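You operate a simulated robot arm through the tools that you are given. There is no shell and no other tool. Be economical: measure what you need, move in short steps, check, and stop when the job is done.

Carry out the task below with a simulated robot arm. There is one attempt and no reset: what you move stays moved.

TASK
Put the white shell on the white saucer. Then fetch the round foam pad and set it on top of the yellow book.
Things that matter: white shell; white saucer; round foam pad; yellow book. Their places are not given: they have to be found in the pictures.

It is judged by the outcome, as a careful person would: the job done as asked, and still so three seconds after it is handed in. It fails if anything else is knocked over, pushed out of place, dropped, spilled or broken.

THE ROBOT
A 6-joint arm with a two-finger parallel gripper, fixed in place. Base frame: the origin is at the foot of the arm, x ahead of it, y to its left, z up; the work surface is at about z = 0. Lengths are in cm, angles in degrees, forces in N, time in s.
With the tool pointing down near the work surface it reaches from about 14 to 58 cm from the base axis. Its first joint turns from -66.0 to 66.0 degrees. Payload 2.1 kg.
Tool frame: the origin (TCP) lies between the finger pads and is the grasp point; the fingertips stand 3 cm ahead of it; z points along the fingers, y is the line along which they close. The gripper opens to 9.4 cm. The fingers are 2.8 cm wide and 1 cm thick; the gripper's body (5 by 9.6 cm) begins 5.5 cm behind the TCP.
Orientation is that of the tool frame in the base frame, as a unit quaternion [w, x, y, z]. With the fingers straight down and closing along the base's y, the tool's x points along the base's -x, its y along +y and its z along -z.

THE INTERFACE
- The arm moves only by the tool jog_arm. Its argument "motion" is a list of rows, each an object (a shift or turn left out is 0, a gripper value left out holds the last) with "angular": the turn, a rotation vector about the tool's x, y, z in degrees, a list of three; "translation": the shift along the tool's x, y, z in cm, a list of three; "grip": the finger opening in cm, from 0 to 9.4. In form: [{"angular": [wx, wy, wz], "translation": [x, y, z], "grip": grip}, ...]. A call has 1 to 10 rows; each row shifts and turns the commanded pose from where the row before left it, along the tool's axes as they then stand. A row lasts 0.2 s, in which the tool goes at most 5 cm and 8.6 degrees; a call with a longer step from one row to the next is refused whole, and so is a gripper value outside its range. A pose out of reach is approached as far as the arm can. The call stops where the force on the tool passes 40 N (or 10 N more than at its start, if that is more) or the arm is blocked; 0.2 s more then pass. The fingers move at their own pace (about 7.2 cm/s each) and stop on an object; they squeeze with about 36 N. The grip force told is the motor's: it shows also when the fingers shut on nothing. Time passes only in rows, and 0.2 s behind the last, so rows that do not move let the fingers close. It gives the time, the measured TCP pose, the force on the tool (base axes), the opening and the grip force at its end, in the units of the frame above (readings bear some noise).
- Cameras (640 x 400 px; columns grow to the right, rows downward): "scene" is fixed at [4.41, -37.88, 46.2]; the picture's right is [0.82, -0.57, 0.00], its down [-0.44, -0.63, -0.64] and it looks along [0.36, 0.52, -0.77] (base axes); focal length 214 px, centre (320, 200). "wrist" rides on the gripper at [-3.7, 0, -5.8] in the tool frame; the picture's right is [0.00, -1.00, 0.00], its down [0.97, 0.00, -0.24] and it looks along [0.24, 0.00, 0.97] (tool axes); focal length 218 px, centre (320, 200).
- camera(camera): a new picture of that camera. No time passes.
- measure_at(camera, pixels): for up to 12 pixels [column, row] of the newest picture of that camera ("zoom" is the newest enlarged one), the place [x, y, z] in the base frame of the surface seen there, good to about 0.2 cm. No time passes.
- zoom(camera, box): a new picture of the part [left, top, right, bottom] of that camera's present view, enlarged. No time passes.
- close_job(): hands the job in; it is judged then, once.

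Work in short steps. Measure before you move; look again where a grasp or a placing could have gone wrong, and mend it. You have 80 turns and 34 pictures in all, the two below and enlarged ones among them. Open the gripper and draw the arm clear of the work before you hand the job in, unless the task says otherwise; then end with one line.

The tools are called after "Call:" as name(argument=value, ...) on one line, values as JSON. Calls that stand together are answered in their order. jog_arm: Moves the arm, as the interface text tells. Its arguments: {"type":"object","properties":{"motion":{"type":"array"}},"required":["motion"]} The other tools are called the same way: camera (camera) takes a picture; measure_at (camera, pixels) gives the place of the surface under pixels of a picture; zoom (camera, box) takes an enlarged picture of a part of a camera's view; close_job () hands the job in.

At the start:

```text
clock: 0.0
position: [27.8, 10.99, 22.61]
tcp_rot: [0.001, 0.0, 1.0, 0.0]
force: [-0.1, -0.5, -1.2]
gripper_width: 9.39
finger_force: 0.1
```

scene: 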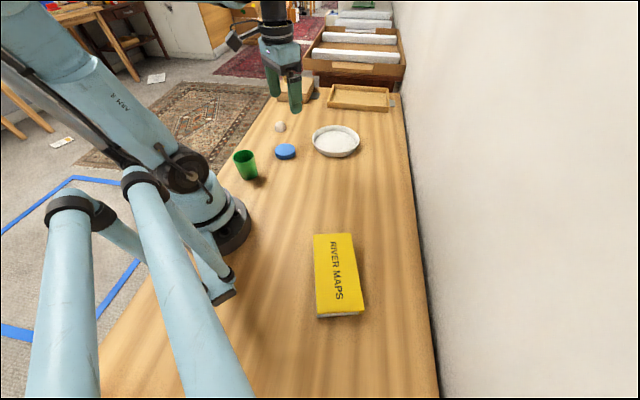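
wrist: 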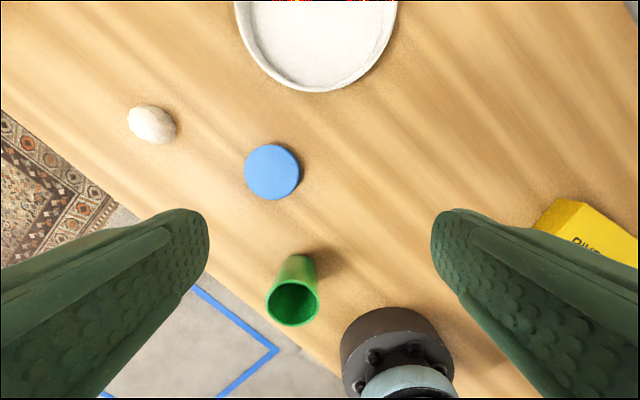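

The wrist picture shows the shell at (152,124), the blue foam pad at (272,172), the saucer at (316,40) and the green cup at (295,290). I'll measure these, and the book in the scene view.

Call:
measure_at(camera="wrist", pixels=[[152, 120], [130, 118], [174, 128], [156, 106], [148, 140], [272, 172], [248, 172], [298, 172], [272, 147], [272, 197], [316, 40], [316, 88]])

Call:
measure_at(camera="scene", pixels=[[338, 273], [316, 236], [352, 235], [362, 309], [318, 315], [335, 142], [315, 140], [358, 140], [335, 156], [335, 127], [285, 151], [280, 127]])

Call:
zoom(camera="wrist", box=[100, 0, 420, 200])

```text
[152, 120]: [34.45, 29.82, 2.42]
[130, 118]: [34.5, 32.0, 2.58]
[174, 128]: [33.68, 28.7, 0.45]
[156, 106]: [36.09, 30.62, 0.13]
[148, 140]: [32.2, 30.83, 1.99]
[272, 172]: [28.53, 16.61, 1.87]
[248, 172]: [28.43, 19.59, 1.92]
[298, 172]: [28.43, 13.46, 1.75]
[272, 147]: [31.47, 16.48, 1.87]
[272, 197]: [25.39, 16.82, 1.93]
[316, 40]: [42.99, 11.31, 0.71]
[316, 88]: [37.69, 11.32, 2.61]
```

```text
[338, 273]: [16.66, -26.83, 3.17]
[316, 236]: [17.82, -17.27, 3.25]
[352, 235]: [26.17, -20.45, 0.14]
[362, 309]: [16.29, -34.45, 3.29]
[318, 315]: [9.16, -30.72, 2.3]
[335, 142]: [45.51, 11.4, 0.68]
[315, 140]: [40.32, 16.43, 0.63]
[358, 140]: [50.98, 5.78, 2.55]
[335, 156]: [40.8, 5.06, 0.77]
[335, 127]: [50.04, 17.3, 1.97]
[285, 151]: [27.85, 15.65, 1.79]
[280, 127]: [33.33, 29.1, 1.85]
```

```text
2.00 times, centred on (260, 100) of wrist
```

zoom: 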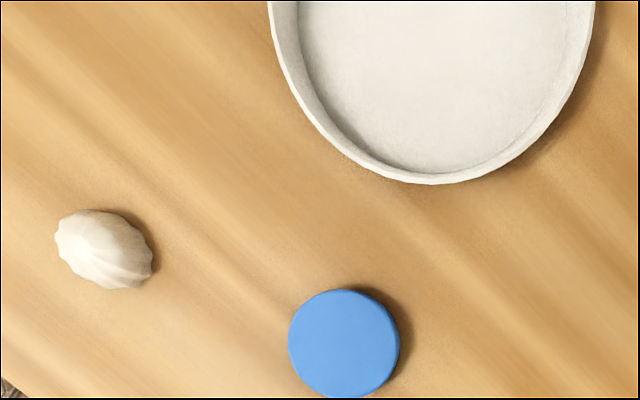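

The shell is near (34, 30) with its long axis slanted. I'll move above it staying high, then turn the fingers to close across its short side.

Call:
jog_arm(motion=[{"translation": [-1.55, 4.75, 0], "grip": 9.4}, {"translation": [-1.55, 4.75, 0]}, {"translation": [-1.55, 4.75, 0]}, {"translation": [-1.55, 4.75, 0]}, {"angular": [0, 0, -8]}, {"angular": [0, 0, -8]}, {"angular": [0, 0, -8]}, {"angular": [0, 0, -8]}, {"angular": [0, 0, -8]}, {"angular": [0, 0, -8]}])

Call:
camera(camera="wrist")

```text
clock: 2.2
position: [33.93, 29.97, 22.58]
tcp_rot: [0.0, -0.408, 0.913, 0.0]
force: [-0.5, -0.5, -0.6]
gripper_width: 9.39
finger_force: 0.0
```

```text
30 pictures are left
```

wrist: 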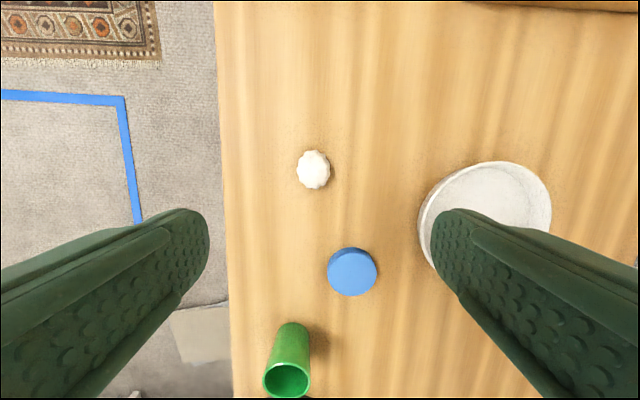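

The shell at (313,169) now stands upright in the picture, so the fingers close across its narrow side. I'll measure it again.

Call:
measure_at(camera="wrist", pixels=[[313, 169], [299, 169], [328, 169], [313, 152], [313, 187], [320, 165], [485, 215], [485, 165], [548, 215]])

Call:
zoom(camera="wrist", box=[260, 120, 388, 200])

```text
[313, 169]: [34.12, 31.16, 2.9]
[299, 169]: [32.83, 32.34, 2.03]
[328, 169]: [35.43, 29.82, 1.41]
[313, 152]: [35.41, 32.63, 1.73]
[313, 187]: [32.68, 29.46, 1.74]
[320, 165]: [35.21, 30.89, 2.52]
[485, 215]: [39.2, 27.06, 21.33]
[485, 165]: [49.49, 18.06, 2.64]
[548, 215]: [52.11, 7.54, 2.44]
```

```text
5.00 times, centred on (324, 160) of wrist
```

zoom: 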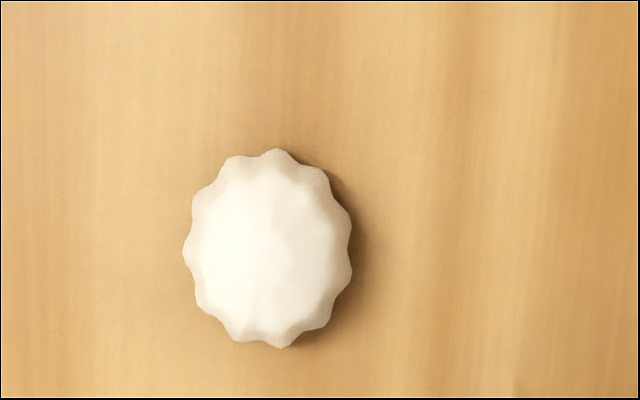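

The shell centre is about (34.1, 31.05), roughly 3.6 cm wide and 2.9 cm high. I'll centre over it, descend most of the way, and check.

Call:
jog_arm(motion=[{"translation": [-0.92, 0.6, 3]}, {"translation": [0, 0, 4]}, {"translation": [0, 0, 4]}, {"translation": [0, 0, 3]}, {"translation": [0, 0, 0]}])

Call:
camera(camera="wrist")

```text
clock: 3.4
position: [34.17, 31.03, 8.48]
tcp_rot: [0.0, -0.407, 0.914, 0.001]
force: [-0.4, -0.9, -1.2]
gripper_width: 9.41
finger_force: 0.0
```

```text
28 pictures are left
```

wrist: 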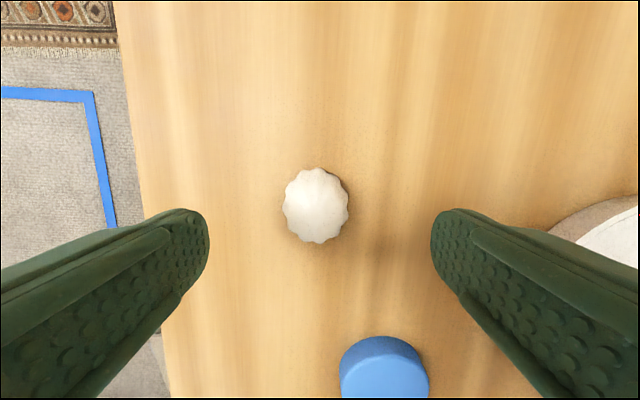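

The shell is centred between the fingers at (316,206). I'll descend 5 cm to z ≈ 3.4 and close.

Call:
jog_arm(motion=[{"translation": [0, 0, 2.5]}, {"translation": [0, 0, 2.5]}, {"grip": 9.4}, {"grip": 2}, {"grip": 2}, {"grip": 2}, {"grip": 2}])

Call:
camera(camera="wrist")

```text
clock: 5.0
position: [34.12, 31.06, 3.47]
tcp_rot: [0.0, -0.407, 0.914, -0.001]
force: [-0.1, 0.0, -0.3]
gripper_width: 4.05
finger_force: 35.5
```

```text
27 pictures are left
```

wrist: 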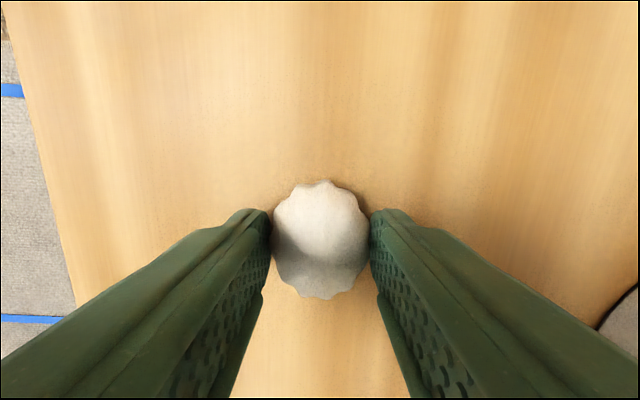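

The fingers stopped on the shell at 4.05 cm. I'll lift, carry it over the saucer centre at about (45.2, 11.5), and look.

Call:
jog_arm(motion=[{"translation": [0, 0, -2]}, {"translation": [0, 0, -3]}, {"translation": [0, 0, -4]}, {"translation": [1.18, -3.55, 0]}, {"translation": [1.18, -3.55, 0]}, {"translation": [1.18, -3.55, 0]}, {"translation": [1.18, -3.55, 0]}, {"translation": [1.18, -3.55, 0]}, {"translation": [1.18, -3.55, 0]}, {"translation": [0, 0, 0]}])

Call:
camera(camera="wrist")

Call:
camera(camera="scene")

```text
clock: 7.2
position: [45.24, 11.52, 12.62]
tcp_rot: [0.0, -0.407, 0.913, 0.0]
force: [-0.6, -0.1, -1.0]
gripper_width: 4.04
finger_force: 36.0
```

```text
26 pictures are left
```

wrist: 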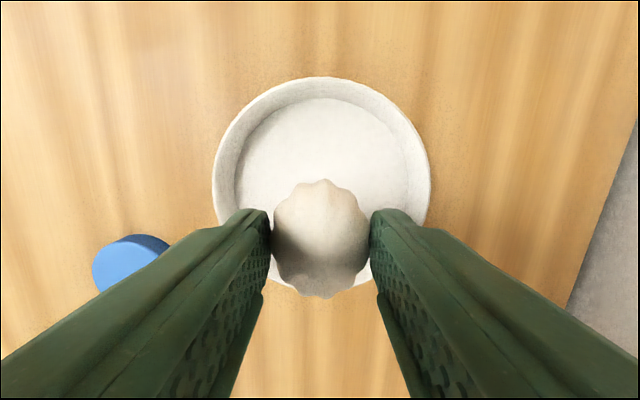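

```text
25 pictures are left
```

scene: 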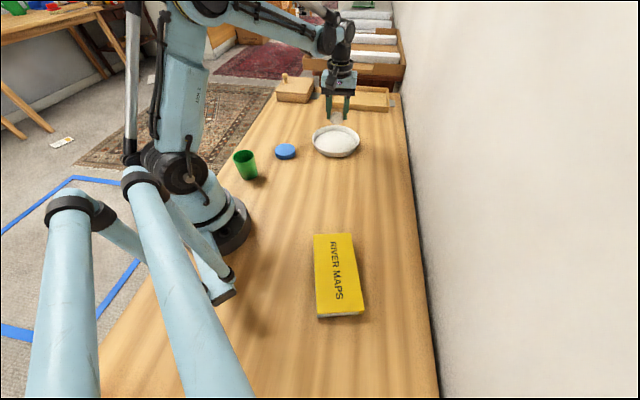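

The saucer is centred under the shell (rim spans columns 212–430). The floor is at z ≈ 0.7, so I'll lower to TCP 4.3, open part way so the fingers stay inside the rim, and rise.

Call:
jog_arm(motion=[{"translation": [0, 0, 3]}, {"translation": [0, 0, 3]}, {"translation": [0, 0, 1.5]}, {"translation": [0, 0, 0.8]}, {"translation": [0, 0, 0]}])

```text
clock: 8.4
position: [45.35, 11.44, 4.22]
tcp_rot: [-0.001, -0.407, 0.913, 0.0]
force: [-0.7, -0.7, -0.4]
gripper_width: 4.04
finger_force: 36.6
```

There is no contact force yet. I'll lower another 0.1 cm, open to 6.5 cm, and rise.

Call:
jog_arm(motion=[{"translation": [0, 0, 0.1]}, {"grip": 5}, {"grip": 6.5}, {"grip": 6.5}, {"translation": [0, 0, -2]}, {"translation": [0, 0, -4]}, {"translation": [0, 0, -4]}, {"translation": [0, 0, -2]}])

Call:
camera(camera="wrist")

```text
clock: 10.2
position: [45.34, 11.55, 16.09]
tcp_rot: [0.0, -0.407, 0.913, 0.0]
force: [0.2, 0.3, 0.3]
gripper_width: 6.52
finger_force: 0.1
```

```text
24 pictures are left
```

wrist: 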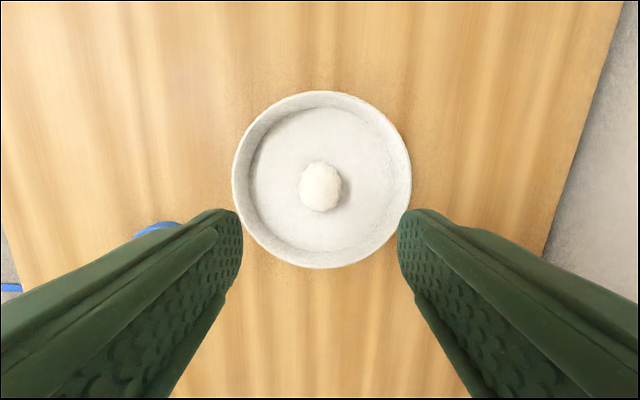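

The shell sits on the saucer. Next comes the pad at about (28.45, 16.5), 6.1 cm across; I'll measure the cup's clearance and the book's corners.

Call:
zoom(camera="scene", box=[220, 130, 300, 180])

Call:
measure_at(camera="scene", pixels=[[244, 155], [248, 170], [256, 160], [237, 160], [285, 151], [315, 236], [350, 234], [362, 308], [318, 313], [338, 270], [274, 151], [295, 151]])

Call:
zoom(camera="scene", box=[260, 210, 420, 330])

```text
8.00 times, centred on (260, 155) of scene
```

zoom: 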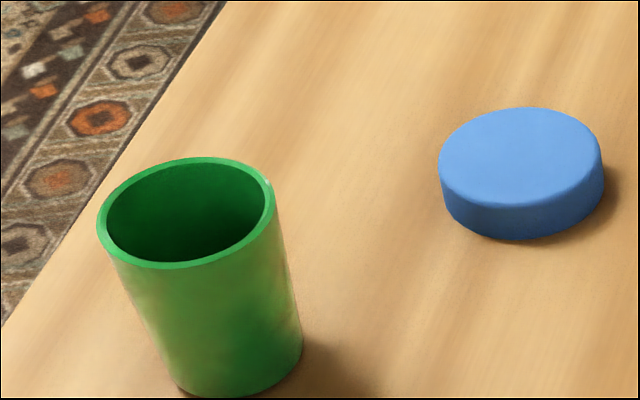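

```text
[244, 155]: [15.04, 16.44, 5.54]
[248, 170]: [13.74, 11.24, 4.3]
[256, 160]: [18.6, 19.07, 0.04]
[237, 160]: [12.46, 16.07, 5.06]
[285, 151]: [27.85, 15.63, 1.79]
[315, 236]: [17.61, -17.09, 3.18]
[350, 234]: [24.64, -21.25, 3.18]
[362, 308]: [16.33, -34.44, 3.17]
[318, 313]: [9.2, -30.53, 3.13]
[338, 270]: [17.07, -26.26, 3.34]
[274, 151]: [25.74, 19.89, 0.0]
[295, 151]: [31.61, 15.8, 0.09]
```

```text
3.33 times, centred on (340, 270) of scene
```

zoom: 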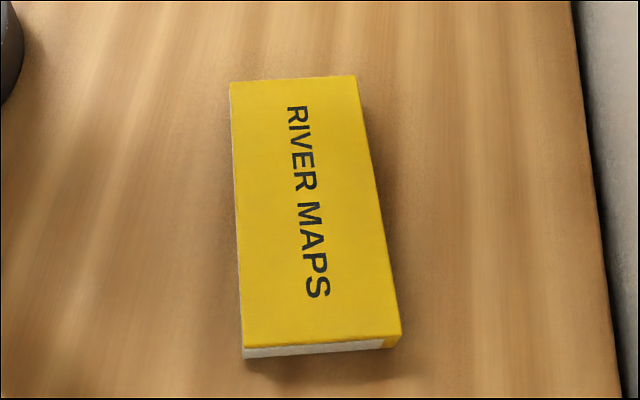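

The cup at about (14.5, 14) is well clear. The book's top is centred at about (16.9, -25.8), z ≈ 3.2. I'll turn the tool back and go above the pad.

Call:
jog_arm(motion=[{"angular": [0, 0, 8], "grip": 9.4}, {"angular": [0, 0, 8]}, {"angular": [0, 0, 8]}, {"angular": [0, 0, 8]}, {"angular": [0, 0, 8]}, {"angular": [0, 0, 8]}, {"translation": [4.22, 1.24, 0]}, {"translation": [4.22, 1.24, 0]}, {"translation": [4.22, 1.24, 0]}, {"translation": [4.22, 1.24, 0]}])

Call:
camera(camera="wrist")

```text
clock: 12.4
position: [28.42, 16.48, 16.12]
tcp_rot: [0.0, 0.0, 1.0, 0.001]
force: [0.4, -0.8, -0.2]
gripper_width: 9.4
finger_force: 0.0
```

```text
21 pictures are left
```

wrist: 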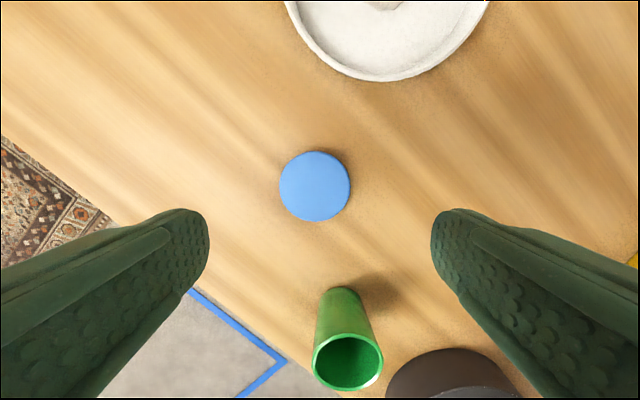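

The pad sits at (315,186), centred between the fingers. I'll confirm its edges.

Call:
measure_at(camera="wrist", pixels=[[315, 186], [282, 186], [348, 186], [315, 154], [315, 219], [330, 292], [349, 355]])

```text
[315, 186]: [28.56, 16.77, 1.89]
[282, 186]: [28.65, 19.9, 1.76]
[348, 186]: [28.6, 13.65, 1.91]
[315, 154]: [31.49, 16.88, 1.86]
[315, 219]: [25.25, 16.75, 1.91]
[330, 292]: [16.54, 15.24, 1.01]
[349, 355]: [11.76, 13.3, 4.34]
```

The pad centre is (28.4, 16.75), with its top at z ≈ 1.9. I'll descend to TCP 3.4 and close.

Call:
jog_arm(motion=[{"translation": [0, 0.27, 4]}, {"translation": [0, 0, 4]}, {"translation": [0, 0, 3]}, {"translation": [0, 0, 1.72]}, {"translation": [0, 0, 0]}, {"grip": 5}, {"grip": 5}, {"grip": 5}, {"grip": 5}])

Call:
camera(camera="wrist")

```text
clock: 14.4
position: [28.47, 16.86, 3.39]
tcp_rot: [0.0, 0.0, 1.0, 0.0]
force: [-0.2, 0.4, -1.4]
gripper_width: 5.72
finger_force: 36.0
```

```text
20 pictures are left
```

wrist: 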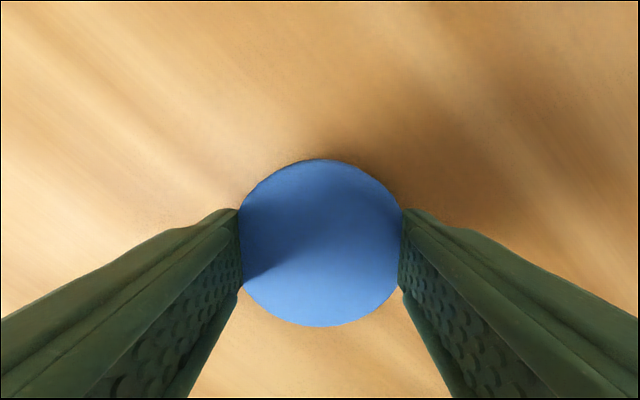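

The pad is held at 5.7 cm. I'll lift it and carry it part of the way.

Call:
jog_arm(motion=[{"translation": [0, 0, -2]}, {"translation": [0, 0, -3.5]}, {"translation": [0, 0, -4]}, {"translation": [0, 0, -3]}, {"translation": [1.155, -4.265, 0]}, {"translation": [1.155, -4.265, 0]}, {"translation": [1.155, -4.265, 0]}, {"translation": [1.155, -4.265, 0]}, {"translation": [1.155, -4.265, 0]}])

Call:
camera(camera="wrist")

```text
clock: 16.4
position: [22.56, -4.63, 15.99]
tcp_rot: [-0.001, 0.0, 1.0, 0.0]
force: [-0.3, -0.1, 1.3]
gripper_width: 5.7
finger_force: 36.6
```

```text
19 pictures are left
```

wrist: 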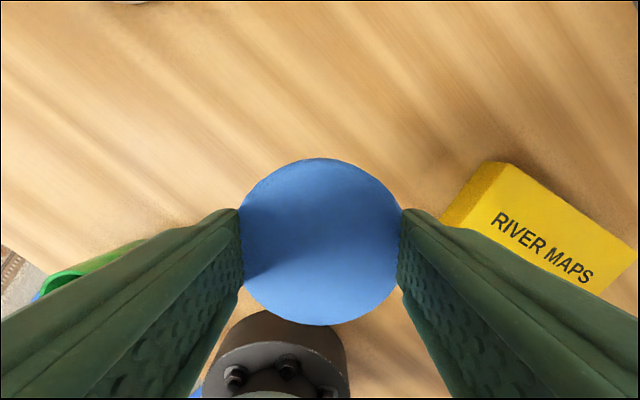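

The pad is secure. I'll turn 40° to keep the wrist joint comfortable, then move on to above the book.

Call:
jog_arm(motion=[{"angular": [0, 0, 8]}, {"angular": [0, 0, 8]}, {"angular": [0, 0, 8]}, {"angular": [0, 0, 8]}, {"angular": [0, 0, 8]}, {"translation": [-1.854, -3.98, 0]}, {"translation": [-1.854, -3.98, 0]}, {"translation": [-1.854, -3.98, 0]}, {"translation": [-1.854, -3.98, 0]}, {"translation": [-1.854, -3.98, 0]}])

Call:
camera(camera="wrist")

Call:
camera(camera="scene")

```text
clock: 18.6
position: [16.79, -25.62, 15.71]
tcp_rot: [-0.001, 0.341, 0.94, 0.0]
force: [-0.7, -0.2, 0.3]
gripper_width: 5.72
finger_force: 36.5
```

```text
18 pictures are left
```

wrist: 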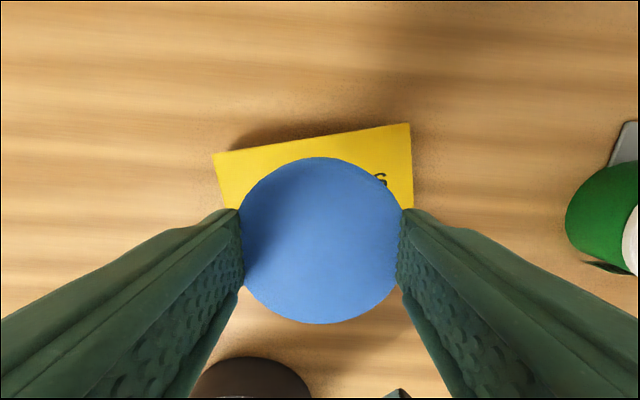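

```text
17 pictures are left
```

scene: 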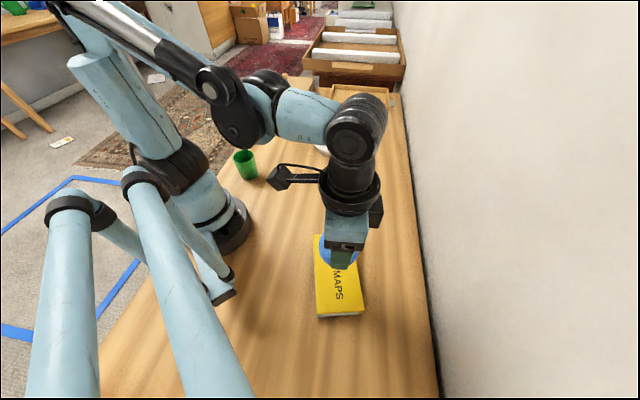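

The pad is centred over the book, with the book spanning columns 213–412. The green object at (605,215) is about 19 cm away. The book's top is at 3.2, so I'll lower to TCP ≈ 6.7.

Call:
jog_arm(motion=[{"translation": [0, 0, 3.5]}, {"translation": [0, 0, 3]}, {"translation": [0, 0, 1.8]}, {"translation": [0, 0, 0.7]}, {"translation": [0, 0, 0]}])

Call:
camera(camera="wrist")

Call:
zoom(camera="scene", box=[280, 210, 400, 330])

```text
clock: 19.8
position: [16.86, -25.6, 6.83]
tcp_rot: [0.0, 0.342, 0.94, 0.0]
force: [1.0, -0.1, -0.4]
gripper_width: 5.7
finger_force: 36.5
```

```text
16 pictures are left
```

wrist: 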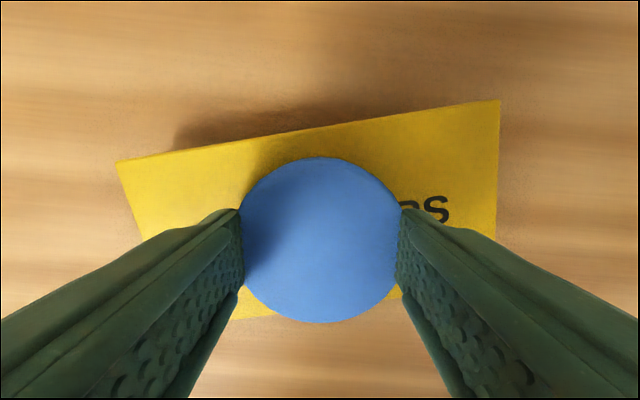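

```text
3.33 times, centred on (340, 270) of scene
```

zoom: 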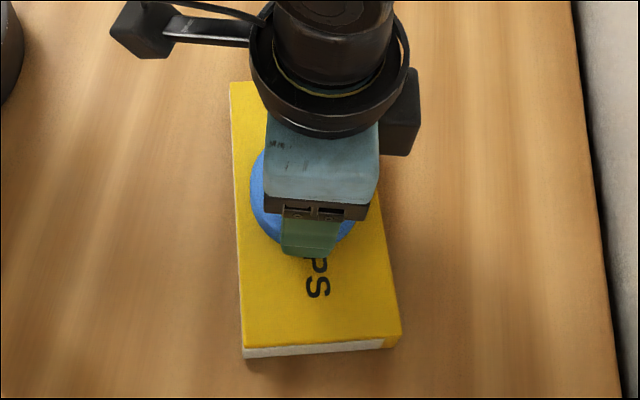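

The pad looks offset toward the book's near edge (its lower edge at row 323 passes the book edge near row 310). I'll measure the edges to correct it.

Call:
measure_at(camera="wrist", pixels=[[320, 160], [320, 320], [320, 131], [255, 314], [398, 294], [118, 164], [497, 104], [320, 240], [493, 236], [240, 317]])

```text
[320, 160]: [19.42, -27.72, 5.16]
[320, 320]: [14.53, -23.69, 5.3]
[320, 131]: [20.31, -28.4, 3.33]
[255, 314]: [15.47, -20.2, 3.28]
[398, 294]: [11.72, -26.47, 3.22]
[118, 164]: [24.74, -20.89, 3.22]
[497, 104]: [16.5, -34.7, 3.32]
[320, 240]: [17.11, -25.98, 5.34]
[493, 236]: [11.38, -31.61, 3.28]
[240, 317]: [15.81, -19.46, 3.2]
```

The pad is centred across the book: 4.2 cm from the far edge on an 8.3 cm width. I'll lower 0.15 cm more, release, and rise.

Call:
jog_arm(motion=[{"translation": [0, 0, 0.15]}, {"translation": [0, 0, 0]}, {"grip": 6.5}, {"grip": 8}, {"grip": 8}, {"translation": [0, 0, -2]}, {"translation": [0, 0, -4]}, {"translation": [0, 0, -4]}, {"translation": [0, 0, -4]}])

Call:
camera(camera="wrist")

```text
clock: 21.8
position: [16.76, -25.69, 20.81]
tcp_rot: [0.0, 0.342, 0.94, 0.0]
force: [0.1, 0.8, -0.2]
gripper_width: 7.98
finger_force: 0.1
```

```text
14 pictures are left
```

wrist: 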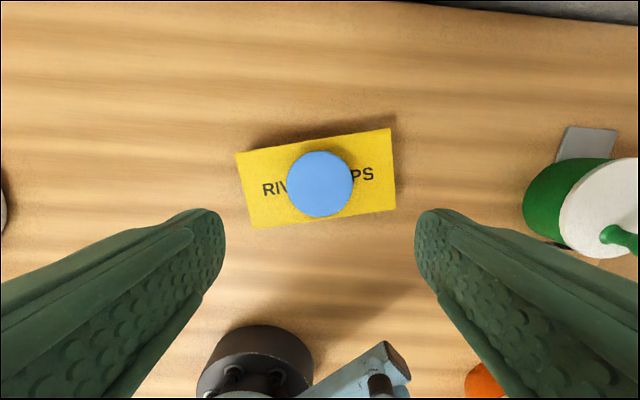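

The pad rests on the book. I'll draw the arm aside and check the whole scene.

Call:
jog_arm(motion=[{"translation": [1.854, 3.98, 0]}, {"translation": [1.854, 3.98, 0]}, {"translation": [1.854, 3.98, 0]}, {"translation": [1.854, 3.98, 0]}, {"translation": [1.854, 3.98, 0]}])

Call:
camera(camera="scene")

```text
clock: 23.0
position: [22.62, -4.44, 20.74]
tcp_rot: [-0.001, 0.342, 0.94, 0.0]
force: [0.5, -0.3, -0.4]
gripper_width: 7.98
finger_force: 0.1
```

```text
13 pictures are left
```

scene: 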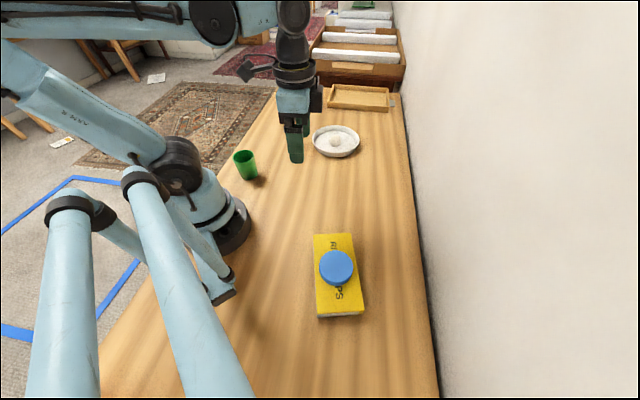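

The shell is on the saucer at (336,141), the pad is on the book at (337,267), and the cup has not moved. I'm handing the job in.

Call:
close_job()

```text
The job is handed in.
```

The white shell is on the white saucer and the round foam pad is on top of the yellow book; nothing else was moved, and the job is handed in.
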